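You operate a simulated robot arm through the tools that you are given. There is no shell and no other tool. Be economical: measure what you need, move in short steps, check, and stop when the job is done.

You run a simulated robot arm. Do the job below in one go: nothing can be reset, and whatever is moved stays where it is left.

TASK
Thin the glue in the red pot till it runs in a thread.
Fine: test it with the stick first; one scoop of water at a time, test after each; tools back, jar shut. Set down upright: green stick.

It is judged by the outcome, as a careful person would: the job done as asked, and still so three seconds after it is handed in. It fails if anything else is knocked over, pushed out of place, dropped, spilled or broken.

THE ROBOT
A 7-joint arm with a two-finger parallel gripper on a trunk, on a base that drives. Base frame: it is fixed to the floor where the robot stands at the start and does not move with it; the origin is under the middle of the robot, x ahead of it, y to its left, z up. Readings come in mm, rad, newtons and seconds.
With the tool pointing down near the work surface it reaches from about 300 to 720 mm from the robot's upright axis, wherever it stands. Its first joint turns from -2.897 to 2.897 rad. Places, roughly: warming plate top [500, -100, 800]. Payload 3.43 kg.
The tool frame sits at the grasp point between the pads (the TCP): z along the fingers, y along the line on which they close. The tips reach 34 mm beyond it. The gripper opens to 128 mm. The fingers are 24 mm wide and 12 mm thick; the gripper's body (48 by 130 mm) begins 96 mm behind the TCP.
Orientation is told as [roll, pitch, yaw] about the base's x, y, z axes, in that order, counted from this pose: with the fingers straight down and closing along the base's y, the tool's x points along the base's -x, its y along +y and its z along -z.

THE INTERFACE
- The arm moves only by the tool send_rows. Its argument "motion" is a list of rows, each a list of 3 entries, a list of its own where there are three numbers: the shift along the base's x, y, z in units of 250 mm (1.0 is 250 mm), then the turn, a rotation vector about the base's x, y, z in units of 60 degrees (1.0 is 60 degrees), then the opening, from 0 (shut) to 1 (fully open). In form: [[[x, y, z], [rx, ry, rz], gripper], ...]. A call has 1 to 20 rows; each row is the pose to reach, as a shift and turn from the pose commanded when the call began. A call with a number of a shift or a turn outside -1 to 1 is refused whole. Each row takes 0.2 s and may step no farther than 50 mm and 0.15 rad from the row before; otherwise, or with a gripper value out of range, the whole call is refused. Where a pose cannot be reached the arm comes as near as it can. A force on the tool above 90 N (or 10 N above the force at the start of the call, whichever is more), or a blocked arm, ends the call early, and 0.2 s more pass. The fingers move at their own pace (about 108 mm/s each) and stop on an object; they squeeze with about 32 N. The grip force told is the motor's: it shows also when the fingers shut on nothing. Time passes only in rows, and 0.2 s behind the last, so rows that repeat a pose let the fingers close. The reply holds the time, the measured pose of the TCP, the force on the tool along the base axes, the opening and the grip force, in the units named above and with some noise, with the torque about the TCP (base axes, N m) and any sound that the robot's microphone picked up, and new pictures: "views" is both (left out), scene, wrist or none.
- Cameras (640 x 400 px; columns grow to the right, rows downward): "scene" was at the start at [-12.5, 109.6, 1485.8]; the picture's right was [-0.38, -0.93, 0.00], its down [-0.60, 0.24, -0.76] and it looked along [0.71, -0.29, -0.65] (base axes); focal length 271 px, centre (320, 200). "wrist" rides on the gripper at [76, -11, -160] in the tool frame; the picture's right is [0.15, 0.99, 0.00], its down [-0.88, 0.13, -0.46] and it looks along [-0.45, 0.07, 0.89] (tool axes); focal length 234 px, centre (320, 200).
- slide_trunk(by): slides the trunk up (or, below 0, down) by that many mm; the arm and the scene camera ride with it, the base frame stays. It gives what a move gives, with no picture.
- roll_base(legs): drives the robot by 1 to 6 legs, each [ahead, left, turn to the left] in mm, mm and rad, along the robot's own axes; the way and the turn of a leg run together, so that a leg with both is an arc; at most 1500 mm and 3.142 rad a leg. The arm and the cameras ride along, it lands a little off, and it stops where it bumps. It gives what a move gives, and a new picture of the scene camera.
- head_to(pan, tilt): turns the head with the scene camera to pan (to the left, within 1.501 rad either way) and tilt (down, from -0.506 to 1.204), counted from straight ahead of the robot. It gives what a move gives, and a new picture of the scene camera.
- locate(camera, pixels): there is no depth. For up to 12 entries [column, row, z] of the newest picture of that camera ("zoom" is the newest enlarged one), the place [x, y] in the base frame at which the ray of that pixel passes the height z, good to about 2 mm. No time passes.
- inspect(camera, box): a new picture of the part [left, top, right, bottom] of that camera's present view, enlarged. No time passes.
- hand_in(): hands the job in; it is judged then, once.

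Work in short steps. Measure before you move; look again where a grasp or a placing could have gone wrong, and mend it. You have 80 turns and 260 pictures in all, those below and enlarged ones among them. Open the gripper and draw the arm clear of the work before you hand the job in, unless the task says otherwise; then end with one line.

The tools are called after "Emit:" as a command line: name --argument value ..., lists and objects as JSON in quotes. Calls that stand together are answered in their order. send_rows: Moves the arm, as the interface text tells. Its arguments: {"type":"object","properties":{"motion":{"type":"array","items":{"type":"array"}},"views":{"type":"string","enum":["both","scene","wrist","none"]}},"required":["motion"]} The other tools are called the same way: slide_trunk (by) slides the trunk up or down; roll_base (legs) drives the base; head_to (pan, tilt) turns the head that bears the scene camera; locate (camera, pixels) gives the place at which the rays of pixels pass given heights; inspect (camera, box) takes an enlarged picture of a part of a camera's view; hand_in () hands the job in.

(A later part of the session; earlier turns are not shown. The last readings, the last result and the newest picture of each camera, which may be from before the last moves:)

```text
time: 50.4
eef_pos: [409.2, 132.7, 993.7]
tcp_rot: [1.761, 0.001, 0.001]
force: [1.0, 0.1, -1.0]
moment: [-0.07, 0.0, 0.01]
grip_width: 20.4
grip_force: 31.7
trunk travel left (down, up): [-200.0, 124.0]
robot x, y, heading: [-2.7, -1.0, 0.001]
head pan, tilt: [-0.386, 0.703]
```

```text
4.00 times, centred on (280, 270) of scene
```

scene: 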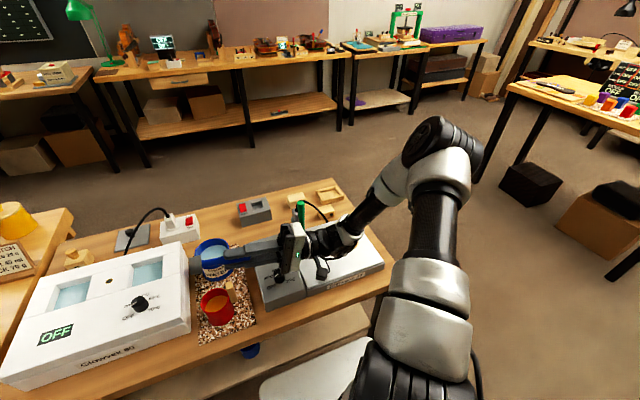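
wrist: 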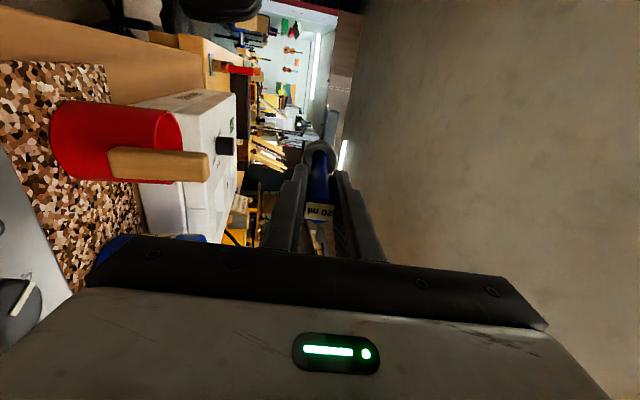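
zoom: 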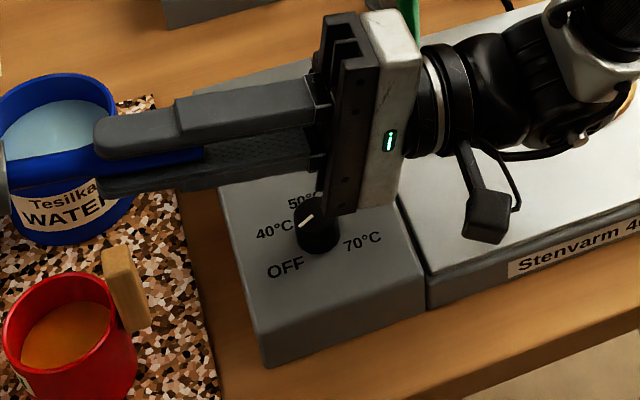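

Nothing was displaced: pot, knob and box look as before. I bring the scoop upright and back over its place on the plate.

Emit:
send_rows --motion '[[[0, 0, 0.1], [0, 0, 0], 0], [[0, -0.08, 0.2], [-0.14, 0, 0], 0], [[0, -0.18, 0.28], [-0.28, 0, 0], 0], [[0.01, -0.28, 0.28], [-0.42, 0, 0], 0], [[0.015, -0.38, 0.28], [-0.56, 0, 0], 0], [[0.02, -0.48, 0.28], [-0.7, 0, 0], 0], [[0.022, -0.54, 0.28], [-0.84, 0, 0], 0], [[0.022, -0.6, 0.28], [-0.98, 0, 0], 0]]' --views "none"

Emit:
send_rows --motion '[[[0, -0.03, 0], [-0.14, 0, 0], 0], [[0, -0.07, 0], [-0.28, 0, 0], 0], [[0, -0.11, 0], [-0.42, 0, 0], 0], [[0, -0.15, 0], [-0.56, 0, 0], 0], [[0, -0.168, 0], [-0.7, 0, 0], 0], [[0, -0.168, -0.15], [-0.7, 0, 0], 0], [[0, -0.168, -0.3], [-0.7, 0, 0], 0], [[0, -0.168, -0.42], [-0.7, 0, 0], 0]]'

```text
time: 52.2
eef_pos: [415.2, -16.2, 1063.8]
tcp_rot: [0.731, -0.001, 0.0]
force: [0.9, -0.1, -0.8]
moment: [-0.04, -0.03, 0.0]
grip_width: 20.5
grip_force: 31.8
trunk travel left (down, up): [-200.0, 124.0]
robot x, y, heading: [0.8, -1.8, -0.0]
head pan, tilt: [-0.386, 0.703]
```

```text
time: 54.0
eef_pos: [415.5, -58.7, 959.8]
tcp_rot: [0.001, 0.0, -0.002]
force: [-0.5, -0.4, -1.2]
moment: [0.01, 0.0, 0.02]
grip_width: 20.5
grip_force: 32.1
trunk travel left (down, up): [-200.0, 124.0]
robot x, y, heading: [2.2, 0.3, -0.001]
head pan, tilt: [-0.386, 0.703]
```

scene: 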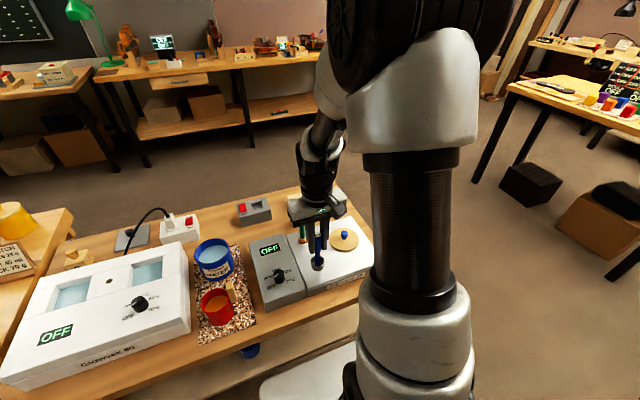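
wrist: 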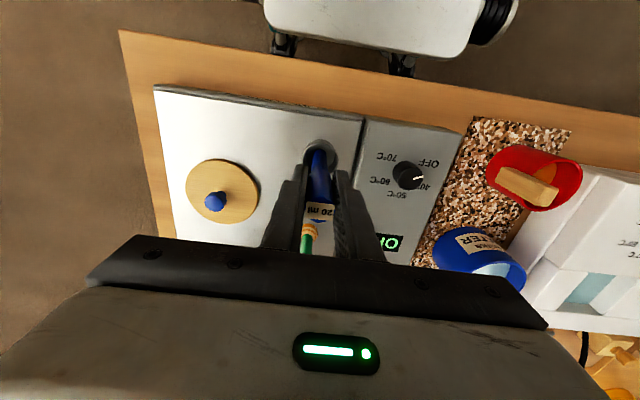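

Scoop upright 30 mm over its spot. I lower in small rows to z 930.

Emit:
send_rows --motion '[[[0, 0, -0.05], [0, 0, 0], 0], [[0, 0, -0.09], [0, 0, 0], 0], [[0, 0, -0.11], [0, 0, 0], 0], [[0, 0, -0.121], [0, 0, 0], 0], [[0, 0, -0.121], [0, 0, 0], 0]]' --views "none"

Emit:
inspect --camera "scene" --box '[280, 210, 350, 290]'

```text
time: 55.2
eef_pos: [415.1, -59.0, 931.5]
tcp_rot: [0.0, -0.006, 0.0]
force: [-3.0, -1.9, 30.5]
moment: [0.05, -0.08, 0.03]
grip_width: 20.9
grip_force: 31.6
trunk travel left (down, up): [-200.0, 124.0]
robot x, y, heading: [3.7, -1.9, -0.003]
head pan, tilt: [-0.386, 0.703]
```

```text
5.00 times, centred on (315, 250) of scene
```

zoom: 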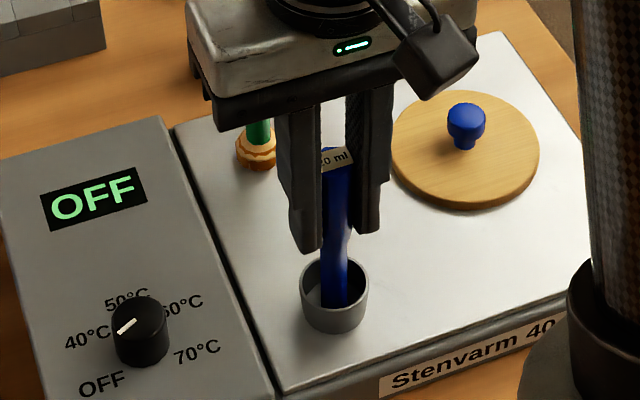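

It stands on the plate. I relieve 2 mm, open, and rise to z≈1060.

Emit:
send_rows --motion '[[[0, 0, 0.008], [0, 0, 0], 0], [[0, 0, 0.008], [0, 0, 0], 0.25], [[0, 0, 0.008], [0, 0, 0], 0.4], [[0, 0, 0.008], [0, 0, 0], 0.5], [[0, 0, 0.1], [0, 0, 0], 0.5], [[0, 0, 0.28], [0, 0, 0], 0.5], [[0, 0, 0.46], [0, 0, 0], 0.5], [[0, 0, 0.52], [0, 0, 0], 0.5]]'

Emit:
inspect --camera "scene" --box '[190, 210, 350, 330]'

```text
time: 57.0
eef_pos: [414.4, -58.8, 1059.2]
tcp_rot: [-0.001, 0.0, 0.0]
force: [0.4, -0.3, -0.1]
moment: [-0.02, 0.05, 0.03]
grip_width: 64.0
grip_force: 0.0
trunk travel left (down, up): [-200.0, 124.0]
robot x, y, heading: [0.9, 2.7, -0.007]
head pan, tilt: [-0.386, 0.703]
```

scene: 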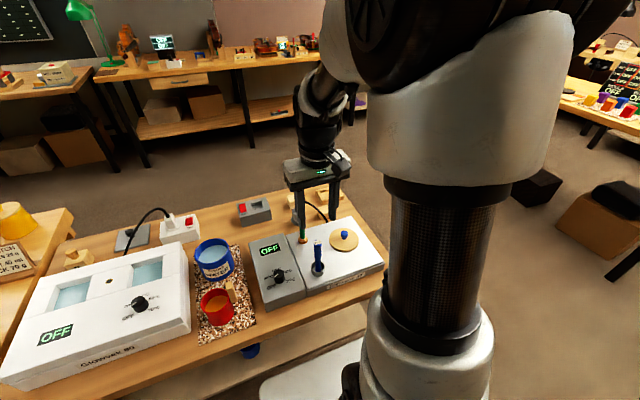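
wrist: 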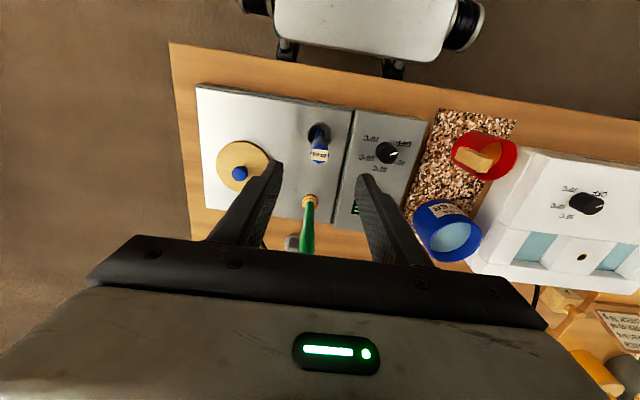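

```text
3.33 times, centred on (270, 270) of scene
```

zoom: 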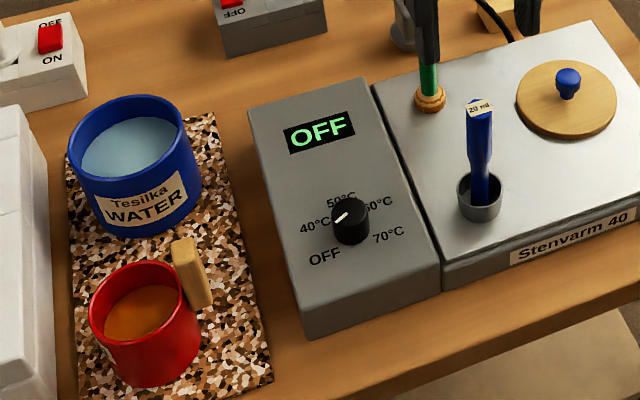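

Scoop is back; the pot's level rose. I pick the stick again at (539,−58) in one go and lift it to z 1090.

Emit:
send_rows --motion '[[[0.165, 0.002, 0], [0, 0, 0], 0.5], [[0.33, 0.004, 0], [0, 0, 0], 0.5], [[0.494, 0.004, 0], [0, 0, 0], 0.5], [[0.494, 0.004, -0.16], [0, 0, 0], 0.5], [[0.494, 0.004, -0.32], [0, 0, 0], 0.5], [[0.494, 0.004, -0.44], [0, 0, 0], 0.5], [[0.494, 0.004, -0.44], [0, 0, 0], 0.3], [[0.494, 0.004, -0.44], [0, 0, 0], 0], [[0.494, 0.004, -0.44], [0, 0, 0], 0], [[0.494, 0.004, -0.44], [0, 0, 0], 0], [[0.494, 0.004, -0.36], [0, 0, 0], 0], [[0.494, 0.004, -0.22], [0, 0, 0], 0], [[0.494, 0.004, -0.06], [0, 0, 0], 0], [[0.494, 0.004, 0.12], [0, 0, 0], 0]]'

```text
time: 60.0
eef_pos: [539.3, -56.3, 1088.6]
tcp_rot: [0.0, 0.001, 0.001]
force: [0.0, 0.4, -1.4]
moment: [0.01, -0.01, 0.01]
grip_width: 20.5
grip_force: 32.4
trunk travel left (down, up): [-200.0, 124.0]
robot x, y, heading: [-0.2, -2.0, -0.0]
head pan, tilt: [-0.386, 0.703]
```

scene: 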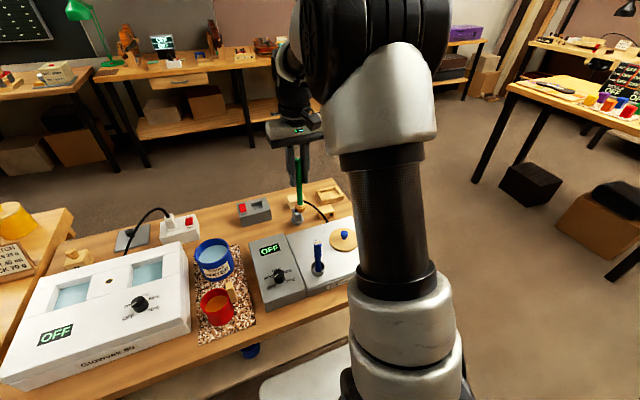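
wrist: 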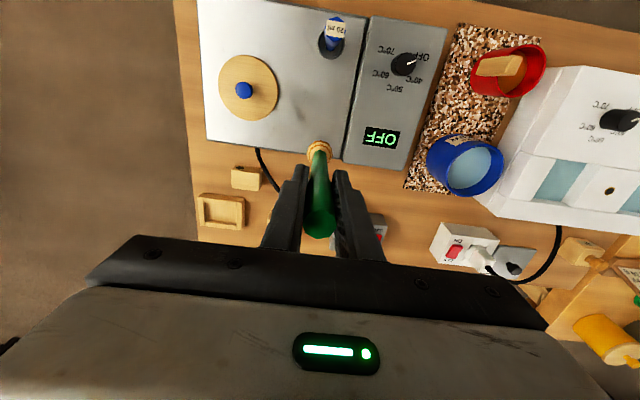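

Stick held. I carry it over the pot, dip to z 935 and stir in gentle 12 mm circles.

Emit:
send_rows --motion '[[[-0.073, 0.16, 0], [0, 0, 0], 0], [[-0.147, 0.32, 0], [0, 0, 0], 0], [[-0.22, 0.48, 0], [0, 0, 0], 0], [[-0.293, 0.64, 0], [0, 0, 0], 0], [[-0.367, 0.8, 0], [0, 0, 0], 0], [[-0.44, 0.96, 0], [0, 0, 0], 0]]' --views "none"

Emit:
send_rows --motion '[[[-0.076, 0.144, 0], [0, 0, 0], 0], [[-0.076, 0.144, -0.16], [0, 0, 0], 0], [[-0.076, 0.144, -0.32], [0, 0, 0], 0], [[-0.076, 0.144, -0.46], [0, 0, 0], 0], [[-0.076, 0.144, -0.54], [0, 0, 0], 0], [[-0.076, 0.144, -0.62], [0, 0, 0], 0], [[-0.028, 0.144, -0.62], [0, 0, 0], 0], [[-0.042, 0.178, -0.62], [0, 0, 0], 0], [[-0.076, 0.192, -0.62], [0, 0, 0], 0], [[-0.11, 0.178, -0.62], [0, 0, 0], 0], [[-0.124, 0.144, -0.62], [0, 0, 0], 0], [[-0.11, 0.11, -0.62], [0, 0, 0], 0], [[-0.076, 0.096, -0.62], [0, 0, 0], 0], [[-0.042, 0.11, -0.62], [0, 0, 0], 0], [[-0.028, 0.144, -0.62], [0, 0, 0], 0], [[-0.042, 0.178, -0.62], [0, 0, 0], 0], [[-0.076, 0.192, -0.62], [0, 0, 0], 0], [[-0.11, 0.178, -0.62], [0, 0, 0], 0], [[-0.11, 0.11, -0.62], [0, 0, 0], 0], [[-0.076, 0.144, -0.62], [0, 0, 0], 0]]' --views "none"

Emit:
inspect --camera "scene" --box '[180, 230, 260, 330]'

Emit:
inspect --camera "wrist" --box '[270, 90, 370, 190]'

```text
time: 61.4
eef_pos: [428.3, 184.1, 1087.8]
tcp_rot: [0.0, -0.001, -0.001]
force: [-1.1, 0.2, -1.0]
moment: [0.0, -0.04, -0.03]
grip_width: 20.3
grip_force: 32.0
trunk travel left (down, up): [-200.0, 124.0]
robot x, y, heading: [0.3, -3.4, 0.001]
head pan, tilt: [-0.386, 0.703]
```

```text
time: 65.6
eef_pos: [408.5, 217.5, 934.7]
tcp_rot: [0.0, -0.001, 0.001]
force: [-0.2, -0.6, -1.0]
moment: [0.02, 0.0, 0.01]
grip_width: 20.7
grip_force: 32.6
trunk travel left (down, up): [-200.0, 124.0]
robot x, y, heading: [-1.4, 1.0, 0.003]
head pan, tilt: [-0.386, 0.703]
```

```text
4.00 times, centred on (220, 280) of scene
```

zoom: 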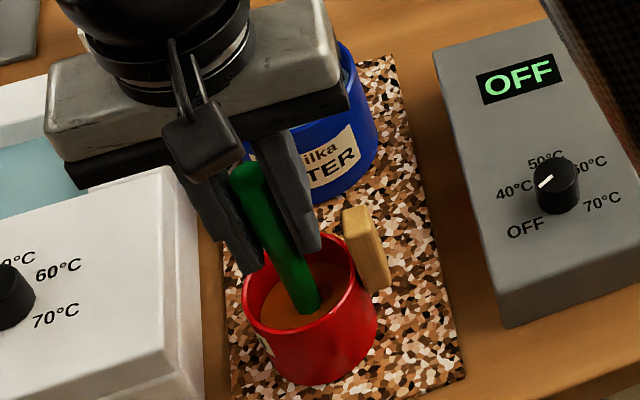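

```text
4.00 times, centred on (320, 140) of wrist
```

zoom: 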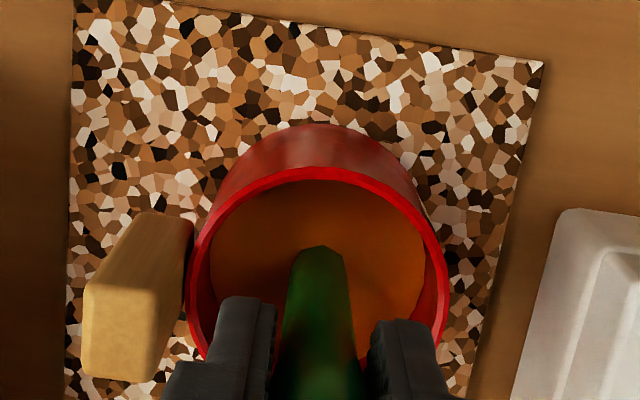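

Stirred. I lift the stick 75 mm in even rows and watch the run.

Emit:
send_rows --motion '[[[0, 0, 0.06], [0, 0, 0], 0], [[0, 0, 0.12], [0, 0, 0], 0], [[0, 0, 0.18], [0, 0, 0], 0], [[0, 0, 0.24], [0, 0, 0], 0], [[0, 0, 0.3], [0, 0, 0], 0]]' --views "none"

Emit:
inspect --camera "scene" --box '[190, 240, 250, 320]'

Emit:
inspect --camera "wrist" --box '[280, 90, 360, 170]'

```text
time: 66.8
eef_pos: [409.7, 217.6, 1010.7]
tcp_rot: [0.001, 0.0, -0.001]
force: [-1.0, 0.4, -1.4]
moment: [-0.02, 0.0, 0.02]
grip_width: 20.2
grip_force: 32.0
trunk travel left (down, up): [-200.0, 124.0]
robot x, y, heading: [-1.6, 0.2, 0.0]
head pan, tilt: [-0.386, 0.703]
```

```text
5.00 times, centred on (220, 280) of scene
```

zoom: 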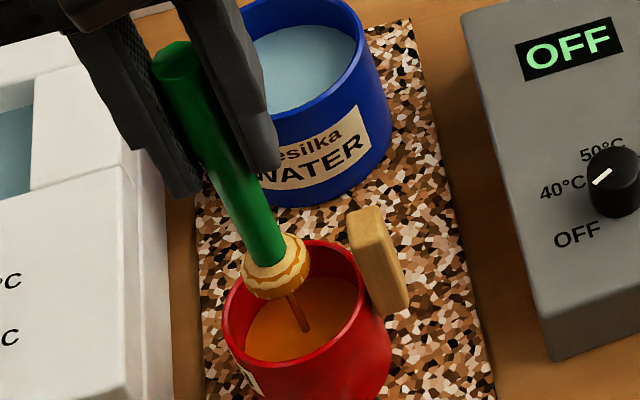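

```text
5.00 times, centred on (320, 130) of wrist
```

zoom: 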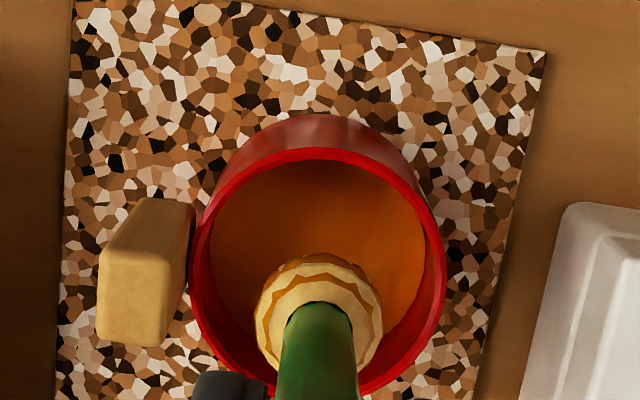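

A thin strand now runs from the ball down to the glue. I check that it's a real steady thread by lifting a bit more and looking closer.

Emit:
inspect --camera "scene" --box '[205, 265, 240, 310]'

Emit:
send_rows --motion '[[[0, 0, 0.07], [0, 0, 0], 0], [[0, 0, 0.14], [0, 0, 0], 0], [[0, 0, 0.14], [0, 0, 0], 0], [[0, 0, 0.14], [0, 0, 0], 0]]' --views "none"

Emit:
inspect --camera "scene" --box '[195, 250, 245, 310]'

```text
8.89 times, centred on (222, 288) of scene
```

zoom: 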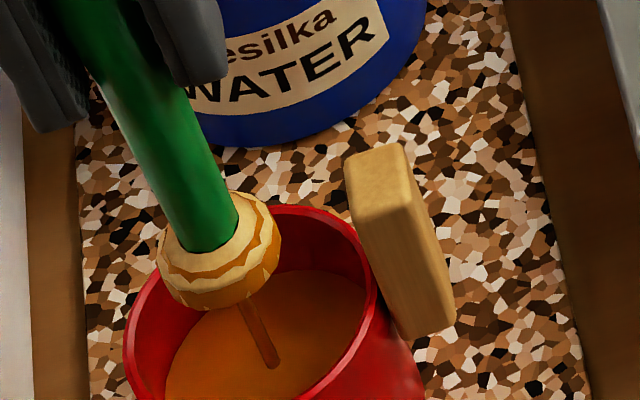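

```text
time: 67.8
eef_pos: [410.0, 218.5, 1044.8]
tcp_rot: [0.001, -0.001, 0.0]
force: [-0.7, 0.1, -0.9]
moment: [0.04, 0.0, 0.0]
grip_width: 20.4
grip_force: 32.0
trunk travel left (down, up): [-200.0, 124.0]
robot x, y, heading: [0.5, 2.5, -0.004]
head pan, tilt: [-0.386, 0.703]
```

```text
6.67 times, centred on (220, 280) of scene
```

zoom: 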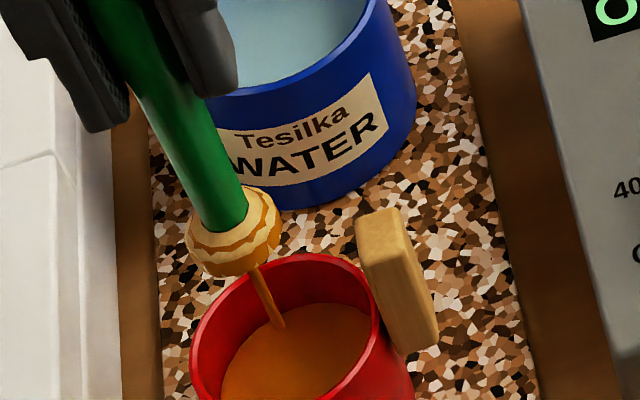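

The strand may hang in mid-air instead of reaching the glue. I hold still for a second and look from both cameras.

Emit:
send_rows --motion '[[[0, 0, 0], [0, 0, 0], 0], [[0, 0, 0], [0, 0, 0], 0], [[0, 0, 0], [0, 0, 0], 0], [[0, 0, 0], [0, 0, 0], 0]]' --views "none"

Emit:
inspect --camera "scene" --box '[195, 250, 245, 310]'

Emit:
inspect --camera "wrist" --box '[280, 90, 360, 170]'

```text
time: 68.8
eef_pos: [409.5, 217.1, 1045.5]
tcp_rot: [0.0, -0.001, 0.0]
force: [-0.1, 0.3, -0.3]
moment: [0.0, -0.01, 0.0]
grip_width: 20.6
grip_force: 31.6
trunk travel left (down, up): [-200.0, 124.0]
robot x, y, heading: [2.6, -1.9, 0.004]
head pan, tilt: [-0.386, 0.703]
```

```text
6.67 times, centred on (220, 280) of scene
```

zoom: 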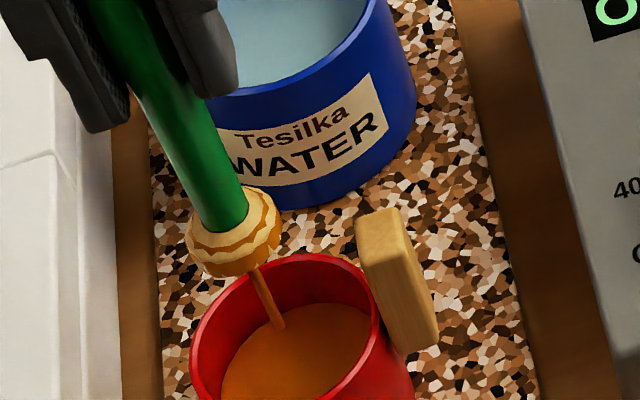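

```text
5.00 times, centred on (320, 130) of wrist
```

zoom: 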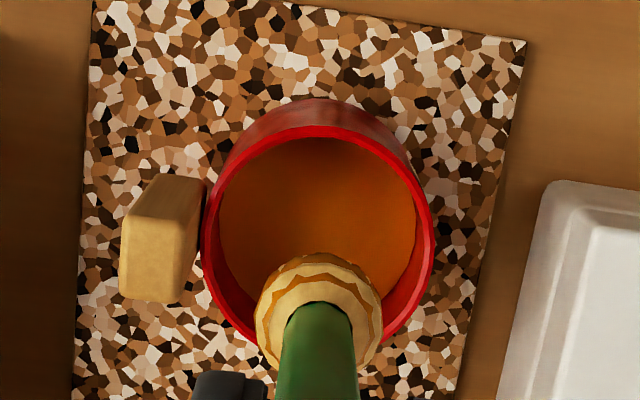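

I test at what height the strand's end lies: its pixel in the scene is (214.5,299.2), and its start is (210.5,290).

Emit:
locate --camera "scene" --pixels '[[214.5, 299.2, 800], [214.5, 299.2, 840], [214.5, 299.2, 860], [214.5, 299.2, 880], [210.5, 290, 880], [210.5, 290, 900], [204, 280, 920]]'

Emit:
inspect --camera "scene" --box '[205, 280, 230, 310]'

```text
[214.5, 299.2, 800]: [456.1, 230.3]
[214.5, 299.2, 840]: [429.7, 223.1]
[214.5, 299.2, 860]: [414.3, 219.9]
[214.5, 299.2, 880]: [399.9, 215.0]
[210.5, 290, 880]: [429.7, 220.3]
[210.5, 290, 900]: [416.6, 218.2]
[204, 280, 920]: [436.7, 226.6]
```

```text
13.33 times, centred on (218, 295) of scene
```

zoom: 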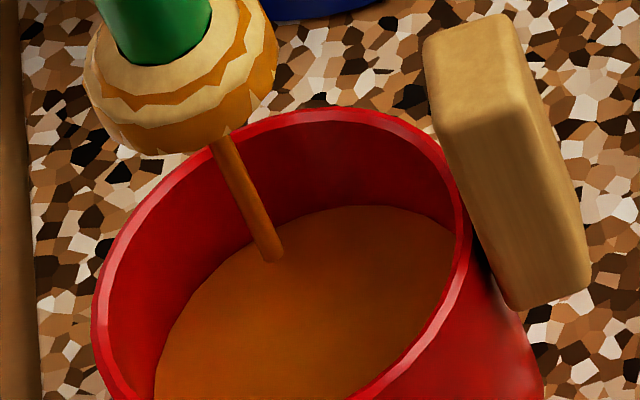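

The strand is about 45 mm long and 4 mm thick, with its end free at z≈865. To judge surely, I dip and stir once more, then watch the strand at several moments of the lift.

Emit:
send_rows --motion '[[[0, 0, -0.14], [0, 0, 0], 0], [[0, 0, -0.28], [0, 0, 0], 0], [[0, 0, -0.38], [0, 0, 0], 0], [[0, 0, -0.44], [0, 0, 0], 0], [[0.048, 0, -0.44], [0, 0, 0], 0], [[0.034, 0.034, -0.44], [0, 0, 0], 0], [[0, 0.048, -0.44], [0, 0, 0], 0], [[-0.034, 0.034, -0.44], [0, 0, 0], 0], [[-0.048, 0, -0.44], [0, 0, 0], 0], [[-0.034, -0.034, -0.44], [0, 0, 0], 0], [[0, -0.048, -0.44], [0, 0, 0], 0], [[0.034, -0.034, -0.44], [0, 0, 0], 0], [[0.048, 0, -0.44], [0, 0, 0], 0], [[0.034, 0.034, -0.44], [0, 0, 0], 0], [[0, 0.048, -0.44], [0, 0, 0], 0], [[-0.034, 0.034, -0.44], [0, 0, 0], 0], [[-0.048, 0, -0.44], [0, 0, 0], 0], [[0, 0, -0.44], [0, 0, 0], 0], [[0, 0, -0.3], [0, 0, 0], 0], [[0, 0, -0.16], [0, 0, 0], 0]]' --views "none"

Emit:
inspect --camera "scene" --box '[200, 265, 235, 310]'

Emit:
send_rows --motion '[[[0, 0, 0.15], [0, 0, 0], 0], [[0, 0, 0.25], [0, 0, 0], 0]]' --views "none"

Emit:
inspect --camera "scene" --box '[195, 250, 235, 310]'

```text
time: 73.0
eef_pos: [407.8, 217.5, 1002.8]
tcp_rot: [-0.001, 0.0, -0.001]
force: [0.1, -0.2, -1.0]
moment: [0.0, 0.0, 0.04]
grip_width: 20.5
grip_force: 31.7
trunk travel left (down, up): [-200.0, 124.0]
robot x, y, heading: [-3.1, 0.2, 0.001]
head pan, tilt: [-0.386, 0.703]
```

```text
8.89 times, centred on (218, 288) of scene
```

zoom: 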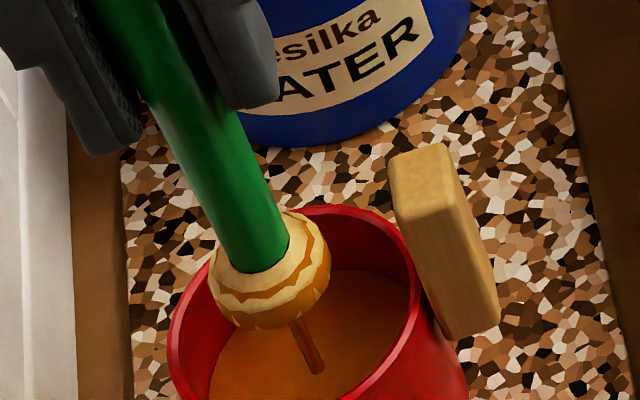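

```text
time: 73.6
eef_pos: [408.8, 218.3, 1067.3]
tcp_rot: [0.001, 0.001, -0.001]
force: [0.6, 0.0, -0.8]
moment: [-0.01, -0.07, 0.0]
grip_width: 20.6
grip_force: 31.9
trunk travel left (down, up): [-200.0, 124.0]
robot x, y, heading: [3.3, 0.5, 0.002]
head pan, tilt: [-0.386, 0.703]
```

```text
6.67 times, centred on (215, 280) of scene
```

zoom: 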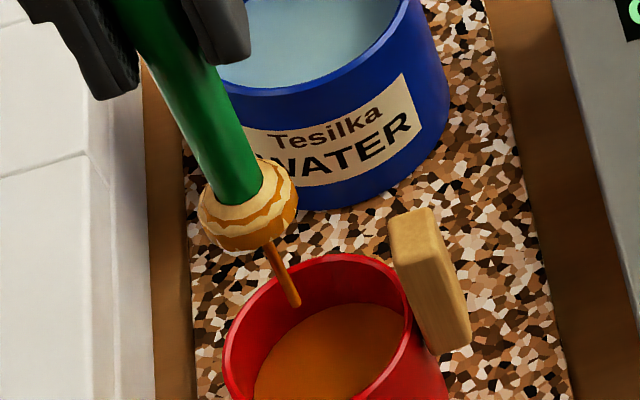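

The strand is only about 3.5 mm thick, even, and repeatable: before the water nothing ran, and now it runs in a thread, so one scoop suffices and I stop adding. I wait 4 s over the pot so the thread runs off before I carry the stick.

Emit:
send_rows --motion '[[[0, 0, -0.12], [0, 0, 0], 0], [[0, 0, -0.2], [0, 0, 0], 0], [[0, 0, -0.2], [0, 0, 0], 0], [[0, 0, -0.2], [0, 0, 0], 0], [[0, 0, -0.2], [0, 0, 0], 0], [[0, 0, -0.2], [0, 0, 0], 0], [[0, 0, -0.2], [0, 0, 0], 0], [[0, 0, -0.2], [0, 0, 0], 0], [[0, 0, -0.2], [0, 0, 0], 0], [[0, 0, -0.2], [0, 0, 0], 0], [[0, 0, -0.2], [0, 0, 0], 0], [[0, 0, -0.2], [0, 0, 0], 0], [[0, 0, -0.2], [0, 0, 0], 0], [[0, 0, -0.2], [0, 0, 0], 0], [[0, 0, -0.2], [0, 0, 0], 0], [[0, 0, -0.2], [0, 0, 0], 0], [[0, 0, -0.2], [0, 0, 0], 0], [[0, 0, -0.2], [0, 0, 0], 0], [[0, 0, -0.2], [0, 0, 0], 0], [[0, 0, -0.2], [0, 0, 0], 0]]' --views "none"

Emit:
inspect --camera "scene" --box '[200, 260, 240, 315]'

```text
time: 77.8
eef_pos: [408.6, 217.1, 1017.2]
tcp_rot: [-0.001, -0.001, 0.001]
force: [0.4, -0.1, -0.5]
moment: [-0.02, 0.02, -0.01]
grip_width: 20.3
grip_force: 31.5
trunk travel left (down, up): [-200.0, 124.0]
robot x, y, heading: [2.0, 0.3, 0.001]
head pan, tilt: [-0.386, 0.703]
```

```text
7.27 times, centred on (220, 288) of scene
```

zoom: 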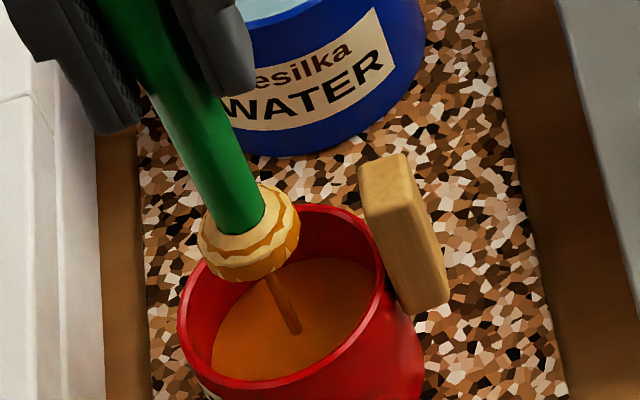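

The thread persists in a steady manner. I take the stick back over its place on the plate.

Emit:
send_rows --motion '[[[0, 0, 0.15], [0, 0, 0], 0], [[0, 0, 0.29], [0, 0, 0], 0], [[0.075, -0.16, 0.29], [0, 0, 0], 0], [[0.15, -0.32, 0.29], [0, 0, 0], 0], [[0.224, -0.48, 0.29], [0, 0, 0], 0], [[0.3, -0.64, 0.29], [0, 0, 0], 0], [[0.374, -0.8, 0.29], [0, 0, 0], 0], [[0.448, -0.96, 0.29], [0, 0, 0], 0]]' --views "none"

Emit:
send_rows --motion '[[[0.068, -0.144, 0], [0, 0, 0], 0], [[0.068, -0.144, -0.18], [0, 0, 0], 0], [[0.068, -0.144, -0.36], [0, 0, 0], 0], [[0.068, -0.144, -0.5], [0, 0, 0], 0], [[0.068, -0.144, -0.54], [0, 0, 0], 0], [[0.068, -0.144, -0.56], [0, 0, 0], 0], [[0.068, -0.144, -0.56], [0, 0, 0], 0]]'

Emit:
inspect --camera "scene" --box '[190, 200, 350, 320]'

```text
time: 79.6
eef_pos: [523.8, -20.4, 1089.0]
tcp_rot: [-0.001, 0.001, 0.0]
force: [-0.5, 0.5, -0.8]
moment: [-0.02, -0.01, 0.0]
grip_width: 20.8
grip_force: 32.1
trunk travel left (down, up): [-200.0, 124.0]
robot x, y, heading: [-1.8, -1.5, -0.004]
head pan, tilt: [-0.386, 0.703]
```

```text
time: 81.2
eef_pos: [537.9, -58.0, 949.2]
tcp_rot: [0.001, 0.001, 0.0]
force: [-0.3, -0.2, -0.3]
moment: [-0.01, 0.03, -0.01]
grip_width: 20.4
grip_force: 32.2
trunk travel left (down, up): [-200.0, 124.0]
robot x, y, heading: [-1.0, 1.5, 0.001]
head pan, tilt: [-0.386, 0.703]
```

scene: 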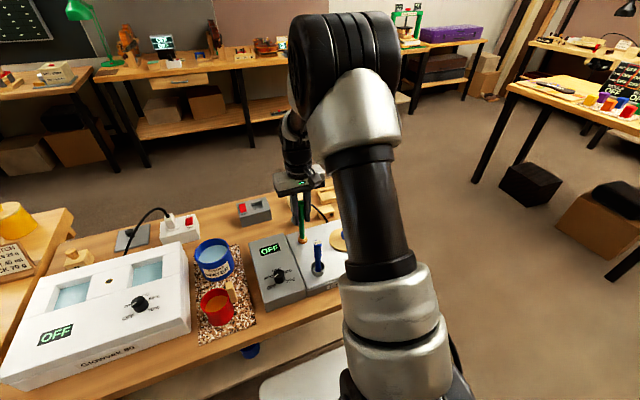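
wrist: 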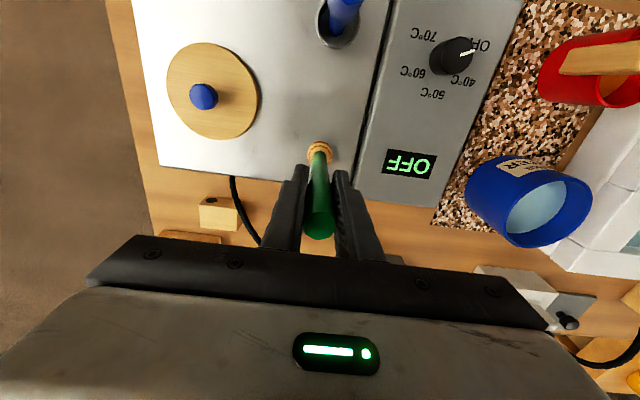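

```text
3.33 times, centred on (270, 260) of scene
```

zoom: 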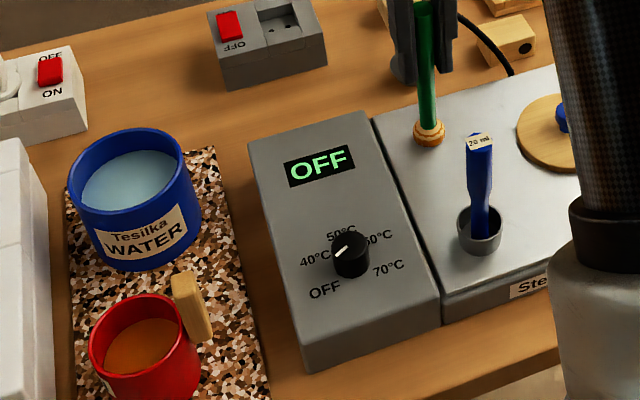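

The stick is on its spot. I lower 1 mm more, open in stages and rise.

Emit:
send_rows --motion '[[[0, 0, -0.005], [0, 0, 0], 0], [[0, 0, -0.005], [0, 0, 0], 0], [[0, 0, -0.005], [0, 0, 0], 0.2], [[0, 0, -0.005], [0, 0, 0], 0.35], [[0, 0, -0.005], [0, 0, 0], 0.5], [[0, 0, -0.005], [0, 0, 0], 0.5], [[0, 0, 0.16], [0, 0, 0], 0.5], [[0, 0, 0.32], [0, 0, 0], 0.5], [[0, 0, 0.44], [0, 0, 0], 0.5]]'

Emit:
inspect --camera "scene" --box '[270, 190, 360, 280]'

```text
time: 83.2
eef_pos: [536.1, -58.1, 1058.5]
tcp_rot: [0.001, 0.0, 0.0]
force: [0.2, -0.4, 0.4]
moment: [0.02, 0.0, 0.0]
grip_width: 64.0
grip_force: 0.1
trunk travel left (down, up): [-200.0, 124.0]
robot x, y, heading: [-0.4, 3.0, 0.01]
head pan, tilt: [-0.386, 0.703]
```

scene: 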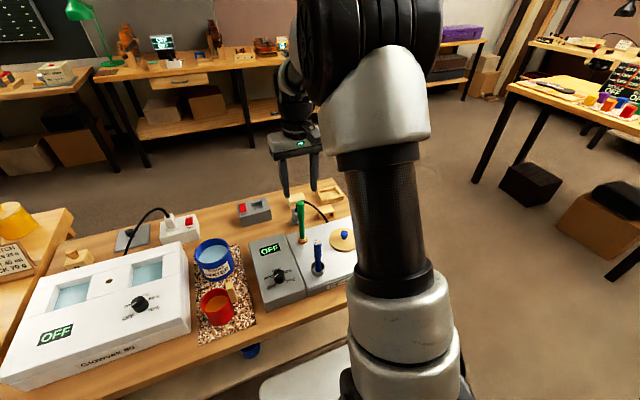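
wrist: 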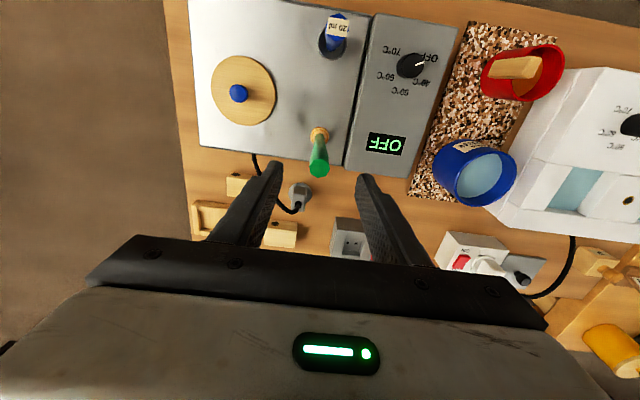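

```text
4.44 times, centred on (315, 235) of scene
```

zoom: 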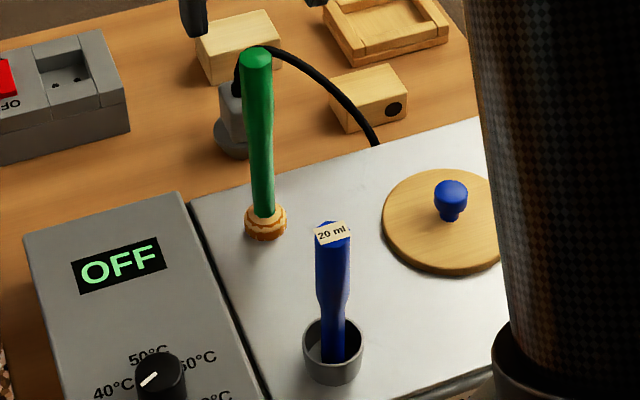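

Stick, scoop and lid all stand well. I fetch the lid at (495,−175) by its knob.

Emit:
send_rows --motion '[[[-0.06, -0.16, 0], [0, 0, 0], 0.4], [[-0.12, -0.32, 0], [0, 0, 0], 0.4], [[-0.176, -0.468, 0], [0, 0, 0], 0.4], [[-0.176, -0.468, -0.18], [0, 0, 0], 0.4], [[-0.176, -0.468, -0.36], [0, 0, 0], 0.4], [[-0.176, -0.468, -0.54], [0, 0, 0], 0.4], [[-0.176, -0.468, -0.68], [0, 0, 0], 0.4], [[-0.176, -0.468, -0.75], [0, 0, 0], 0.4], [[-0.176, -0.468, -0.75], [0, 0, 0], 0.4]]'

Emit:
inspect --camera "wrist" --box '[260, 120, 380, 240]'

```text
time: 85.2
eef_pos: [493.9, -176.4, 872.9]
tcp_rot: [0.0, 0.0, 0.0]
force: [-0.2, -0.2, 0.3]
moment: [0.02, 0.05, -0.01]
grip_width: 51.1
grip_force: 0.1
trunk travel left (down, up): [-200.0, 124.0]
robot x, y, heading: [-1.7, 1.6, -0.001]
head pan, tilt: [-0.386, 0.703]
```

scene: 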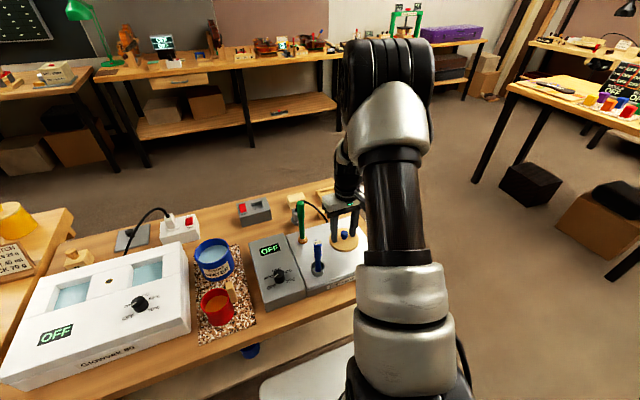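
wrist: 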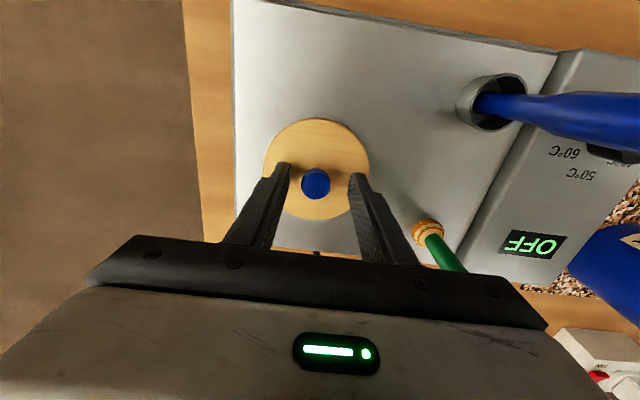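

```text
3.33 times, centred on (320, 180) of wrist
```

zoom: 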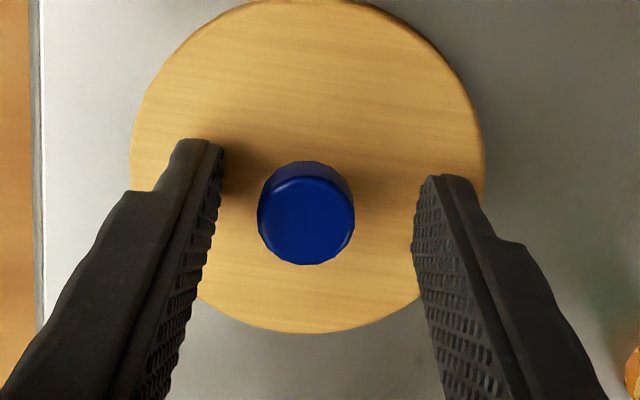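

The knob sits 3 mm to −y of the middle. I correct that, close and lift to about z 1080.

Emit:
send_rows --motion '[[[0, -0.014, 0], [0, 0, 0], 0.4], [[0, -0.014, 0], [0, 0, 0], 0.2], [[0, -0.014, 0], [0, 0, 0], 0], [[0, -0.014, 0], [0, 0, 0], 0], [[0, -0.014, 0], [0, 0, 0], 0], [[0, -0.014, 0.1], [0, 0, 0], 0], [[0, -0.014, 0.26], [0, 0, 0], 0], [[0, -0.014, 0.44], [0, 0, 0], 0], [[0, -0.014, 0.64], [0, 0, 0], 0], [[0, -0.014, 0.83], [0, 0, 0], 0]]'

```text
time: 87.4
eef_pos: [493.6, -178.7, 1082.6]
tcp_rot: [0.001, 0.0, 0.0]
force: [0.0, 0.8, -0.2]
moment: [0.02, 0.01, -0.01]
grip_width: 22.8
grip_force: 31.8
trunk travel left (down, up): [-200.0, 124.0]
robot x, y, heading: [-0.9, 4.5, -0.007]
head pan, tilt: [-0.386, 0.703]
```

scene: 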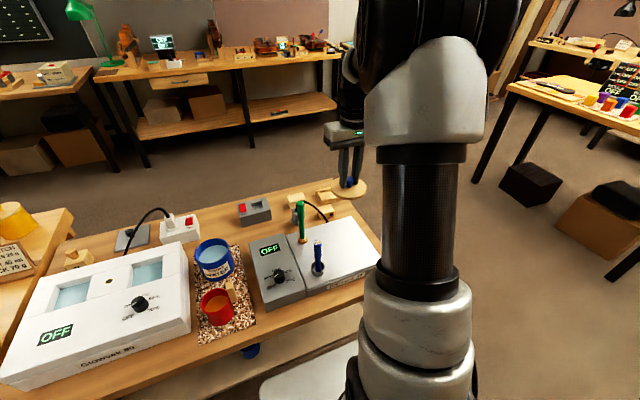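
wrist: 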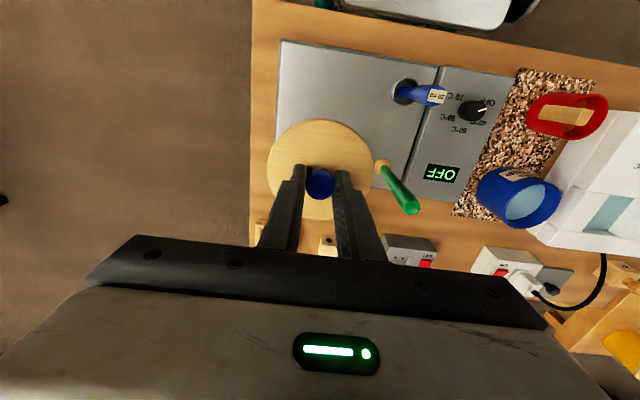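

Lid held level. I carry it over the jar in two moves.

Emit:
send_rows --motion '[[[0.026, 0.154, 0], [0, 0, 0], 0], [[0.053, 0.307, 0], [0, 0, 0], 0], [[0.079, 0.46, 0], [0, 0, 0], 0], [[0.106, 0.614, 0], [0, 0, 0], 0], [[0.132, 0.768, 0], [0, 0, 0], 0]]' --views "none"

Emit:
send_rows --motion '[[[0.026, 0.154, 0], [0, 0, 0], 0], [[0.053, 0.307, 0], [0, 0, 0], 0], [[0.079, 0.46, 0], [0, 0, 0], 0], [[0.106, 0.614, 0], [0, 0, 0], 0], [[0.134, 0.77, 0], [0, 0, 0], 0], [[0.134, 0.77, -0.18], [0, 0, 0], 0], [[0.134, 0.77, -0.36], [0, 0, 0], 0], [[0.134, 0.77, -0.52], [0, 0, 0], 0], [[0.134, 0.77, -0.52], [0, 0, 0], 0]]'

Emit:
inspect --camera "scene" --box '[170, 200, 260, 300]'

Emit:
inspect --camera "wrist" --box '[250, 90, 390, 230]'

```text
time: 88.6
eef_pos: [527.0, 15.1, 1080.1]
tcp_rot: [0.0, 0.0, -0.001]
force: [0.0, 0.5, -0.6]
moment: [0.06, 0.0, 0.03]
grip_width: 22.6
grip_force: 31.7
trunk travel left (down, up): [-200.0, 124.0]
robot x, y, heading: [-0.7, -2.3, 0.0]
head pan, tilt: [-0.386, 0.703]
```

```text
time: 90.6
eef_pos: [561.7, 205.0, 949.4]
tcp_rot: [0.0, 0.001, 0.001]
force: [-0.5, -0.8, -0.9]
moment: [-0.01, 0.0, 0.02]
grip_width: 22.6
grip_force: 32.3
trunk travel left (down, up): [-200.0, 124.0]
robot x, y, heading: [-1.5, 1.7, 0.002]
head pan, tilt: [-0.386, 0.703]
```

scene: 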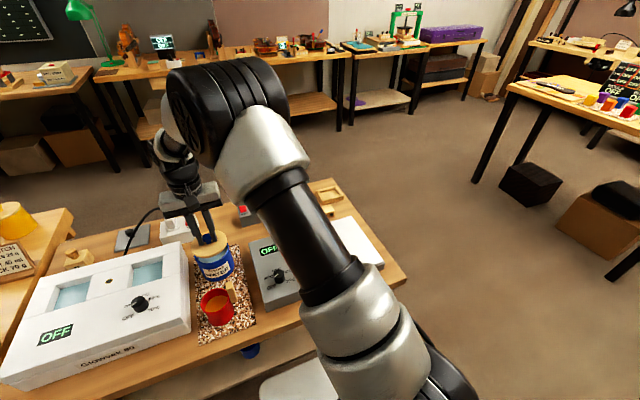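
wrist: 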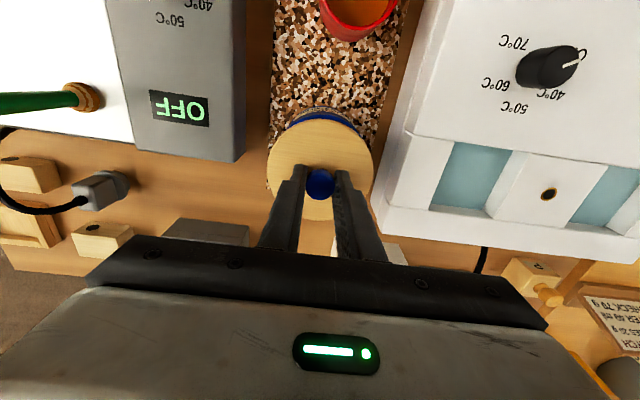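

```text
4.00 times, centred on (215, 250) of scene
```

zoom: 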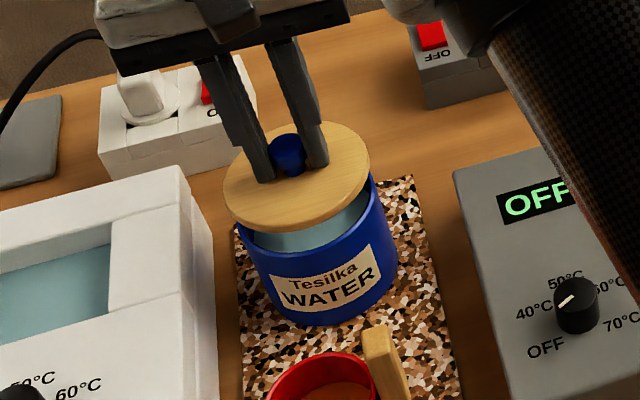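

```text
2.86 times, centred on (320, 160) of wrist
```

zoom: 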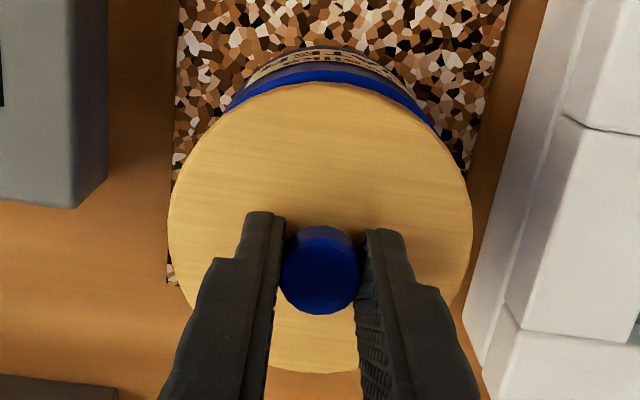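

The lid is centred about 26 mm above the jar. I lower to its seat at z≈924 and a little below, listening for the snap.

Emit:
send_rows --motion '[[[0, 0, -0.04], [0, 0, 0], 0], [[0, 0, -0.08], [0, 0, 0], 0], [[0, 0, -0.1], [0, 0, 0], 0], [[0, 0, -0.115], [0, 0, 0], 0], [[0, 0, -0.125], [0, 0, 0], 0]]' --views "none"

Emit:
inspect --camera "scene" --box '[180, 220, 250, 300]'

```text
time: 91.8
eef_pos: [560.1, 206.7, 923.8]
tcp_rot: [0.004, -0.01, 0.001]
force: [-6.0, 1.8, 37.4]
moment: [0.0, 0.56, 0.0]
grip_width: 22.6
grip_force: 32.0
trunk travel left (down, up): [-200.0, 124.0]
robot x, y, heading: [-1.7, -0.4, -0.002]
head pan, tilt: [-0.386, 0.703]
heard: snap
```

```text
5.00 times, centred on (215, 260) of scene
```

zoom: 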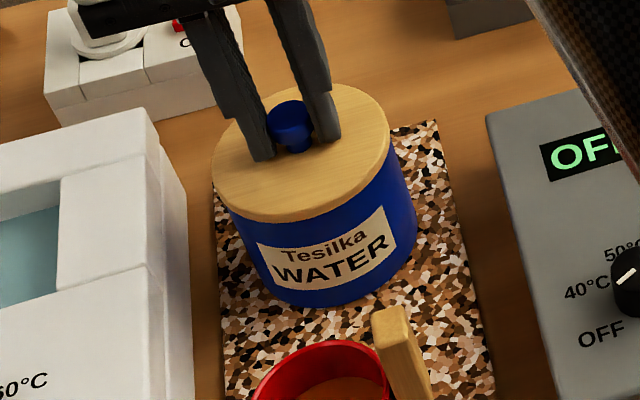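

Snap heard, and the lid is seated as it was. I relieve, open and rise clear.

Emit:
send_rows --motion '[[[0, 0, 0.02], [0, 0, 0], 0], [[0, 0, 0.02], [0, 0, 0], 0.2], [[0, 0, 0.02], [0, 0, 0], 0.4], [[0, 0, 0.02], [0, 0, 0], 0.4], [[0, 0, 0.2], [0, 0, 0], 0.4], [[0, 0, 0.4], [0, 0, 0], 0.4], [[0, 0, 0.6], [0, 0, 0], 0.4], [[-0.1, -0.15, 0.7], [0, 0, 0], 0.5], [[-0.2, -0.3, 0.8], [0, 0, 0], 0.6], [[-0.25, -0.45, 0.9], [0, 0, 0], 0.6]]'

Emit:
inspect --camera "scene" --box '[180, 200, 380, 330]'

Emit:
inspect --camera "wrist" --box '[180, 50, 500, 250]'

```text
refused: row 8 steps farther than a row can; nothing moved
```

```text
3.08 times, centred on (280, 265) of scene
```

zoom: 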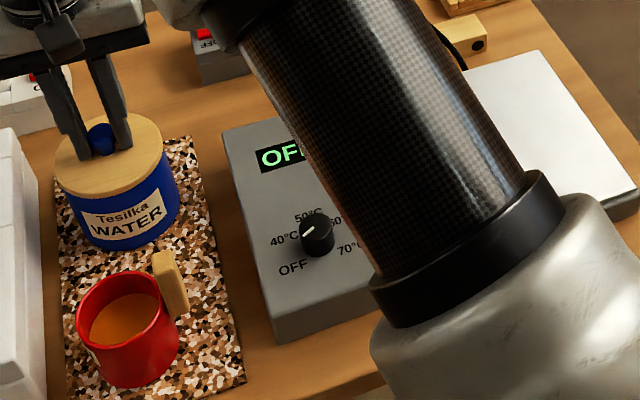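

```text
2.00 times, centred on (340, 150) of wrist
```

zoom: 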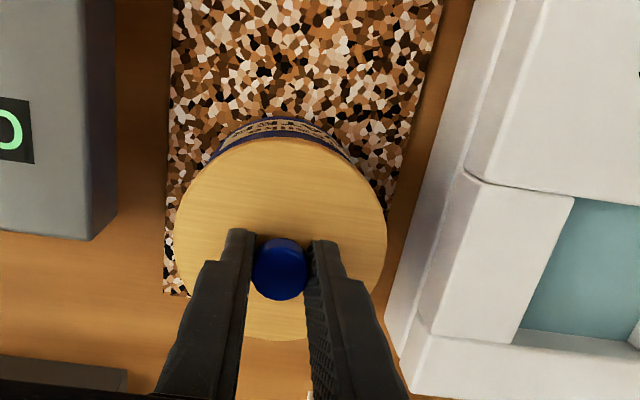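

That call was refused for too long a step; the gripper is still on the knob. I send it again with smaller steps.

Emit:
send_rows --motion '[[[0, 0, 0.02], [0, 0, 0], 0], [[0, 0, 0.02], [0, 0, 0], 0.2], [[0, 0, 0.02], [0, 0, 0], 0.4], [[0, 0, 0.02], [0, 0, 0], 0.4], [[0, 0, 0.18], [0, 0, 0], 0.4], [[0, 0, 0.36], [0, 0, 0], 0.4], [[0, 0, 0.54], [0, 0, 0], 0.4], [[0, 0, 0.72], [0, 0, 0], 0.4], [[-0.05, -0.12, 0.8], [0, 0, 0], 0.5], [[-0.1, -0.24, 0.88], [0, 0, 0], 0.6], [[-0.15, -0.38, 0.94], [0, 0, 0], 0.6]]'

Emit:
inspect --camera "scene" --box '[180, 200, 380, 330]'

Emit:
inspect --camera "wrist" --box '[180, 50, 500, 250]'

```text
time: 94.2
eef_pos: [522.7, 110.9, 1153.6]
tcp_rot: [0.0, 0.0, 0.0]
force: [-0.7, 0.7, 0.2]
moment: [-0.02, -0.02, -0.03]
grip_width: 76.9
grip_force: 0.0
trunk travel left (down, up): [-200.0, 124.0]
robot x, y, heading: [0.4, -0.2, -0.002]
head pan, tilt: [-0.386, 0.703]
```

scene: 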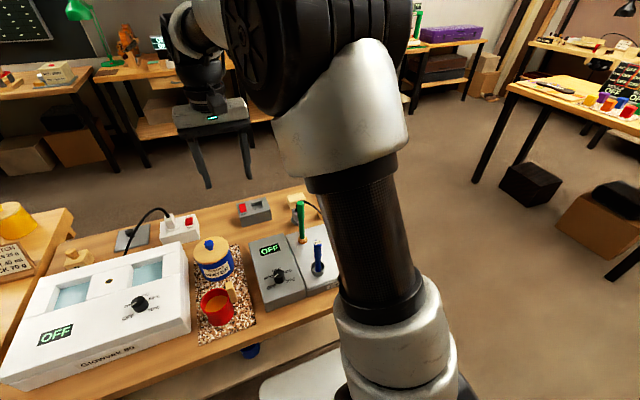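
wrist: 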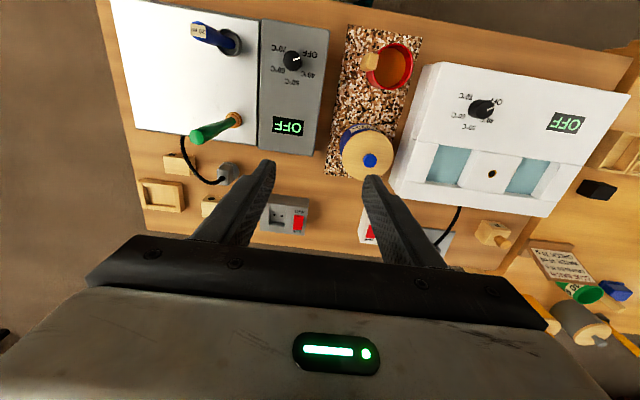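

```text
3.08 times, centred on (280, 265) of scene
```

zoom: 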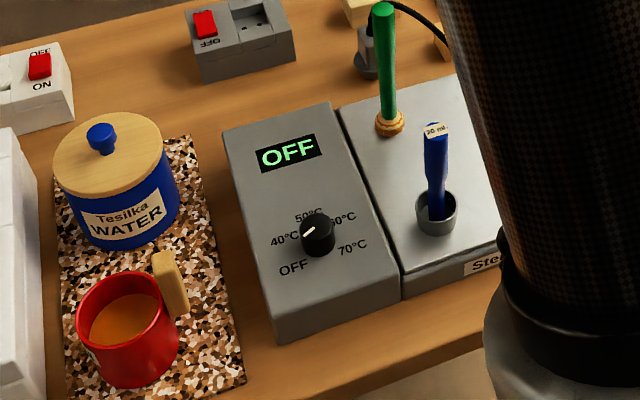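

```text
2.00 times, centred on (340, 150) of wrist
```

zoom: 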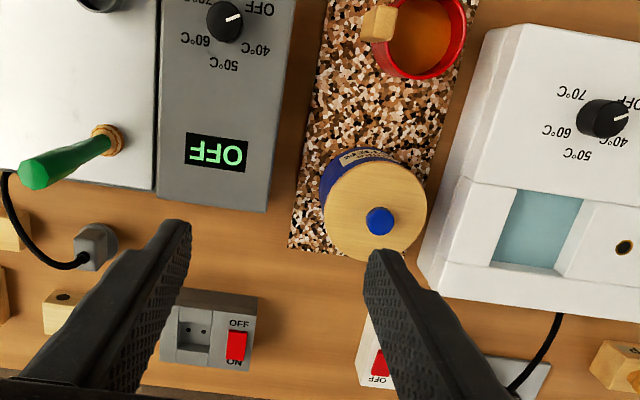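

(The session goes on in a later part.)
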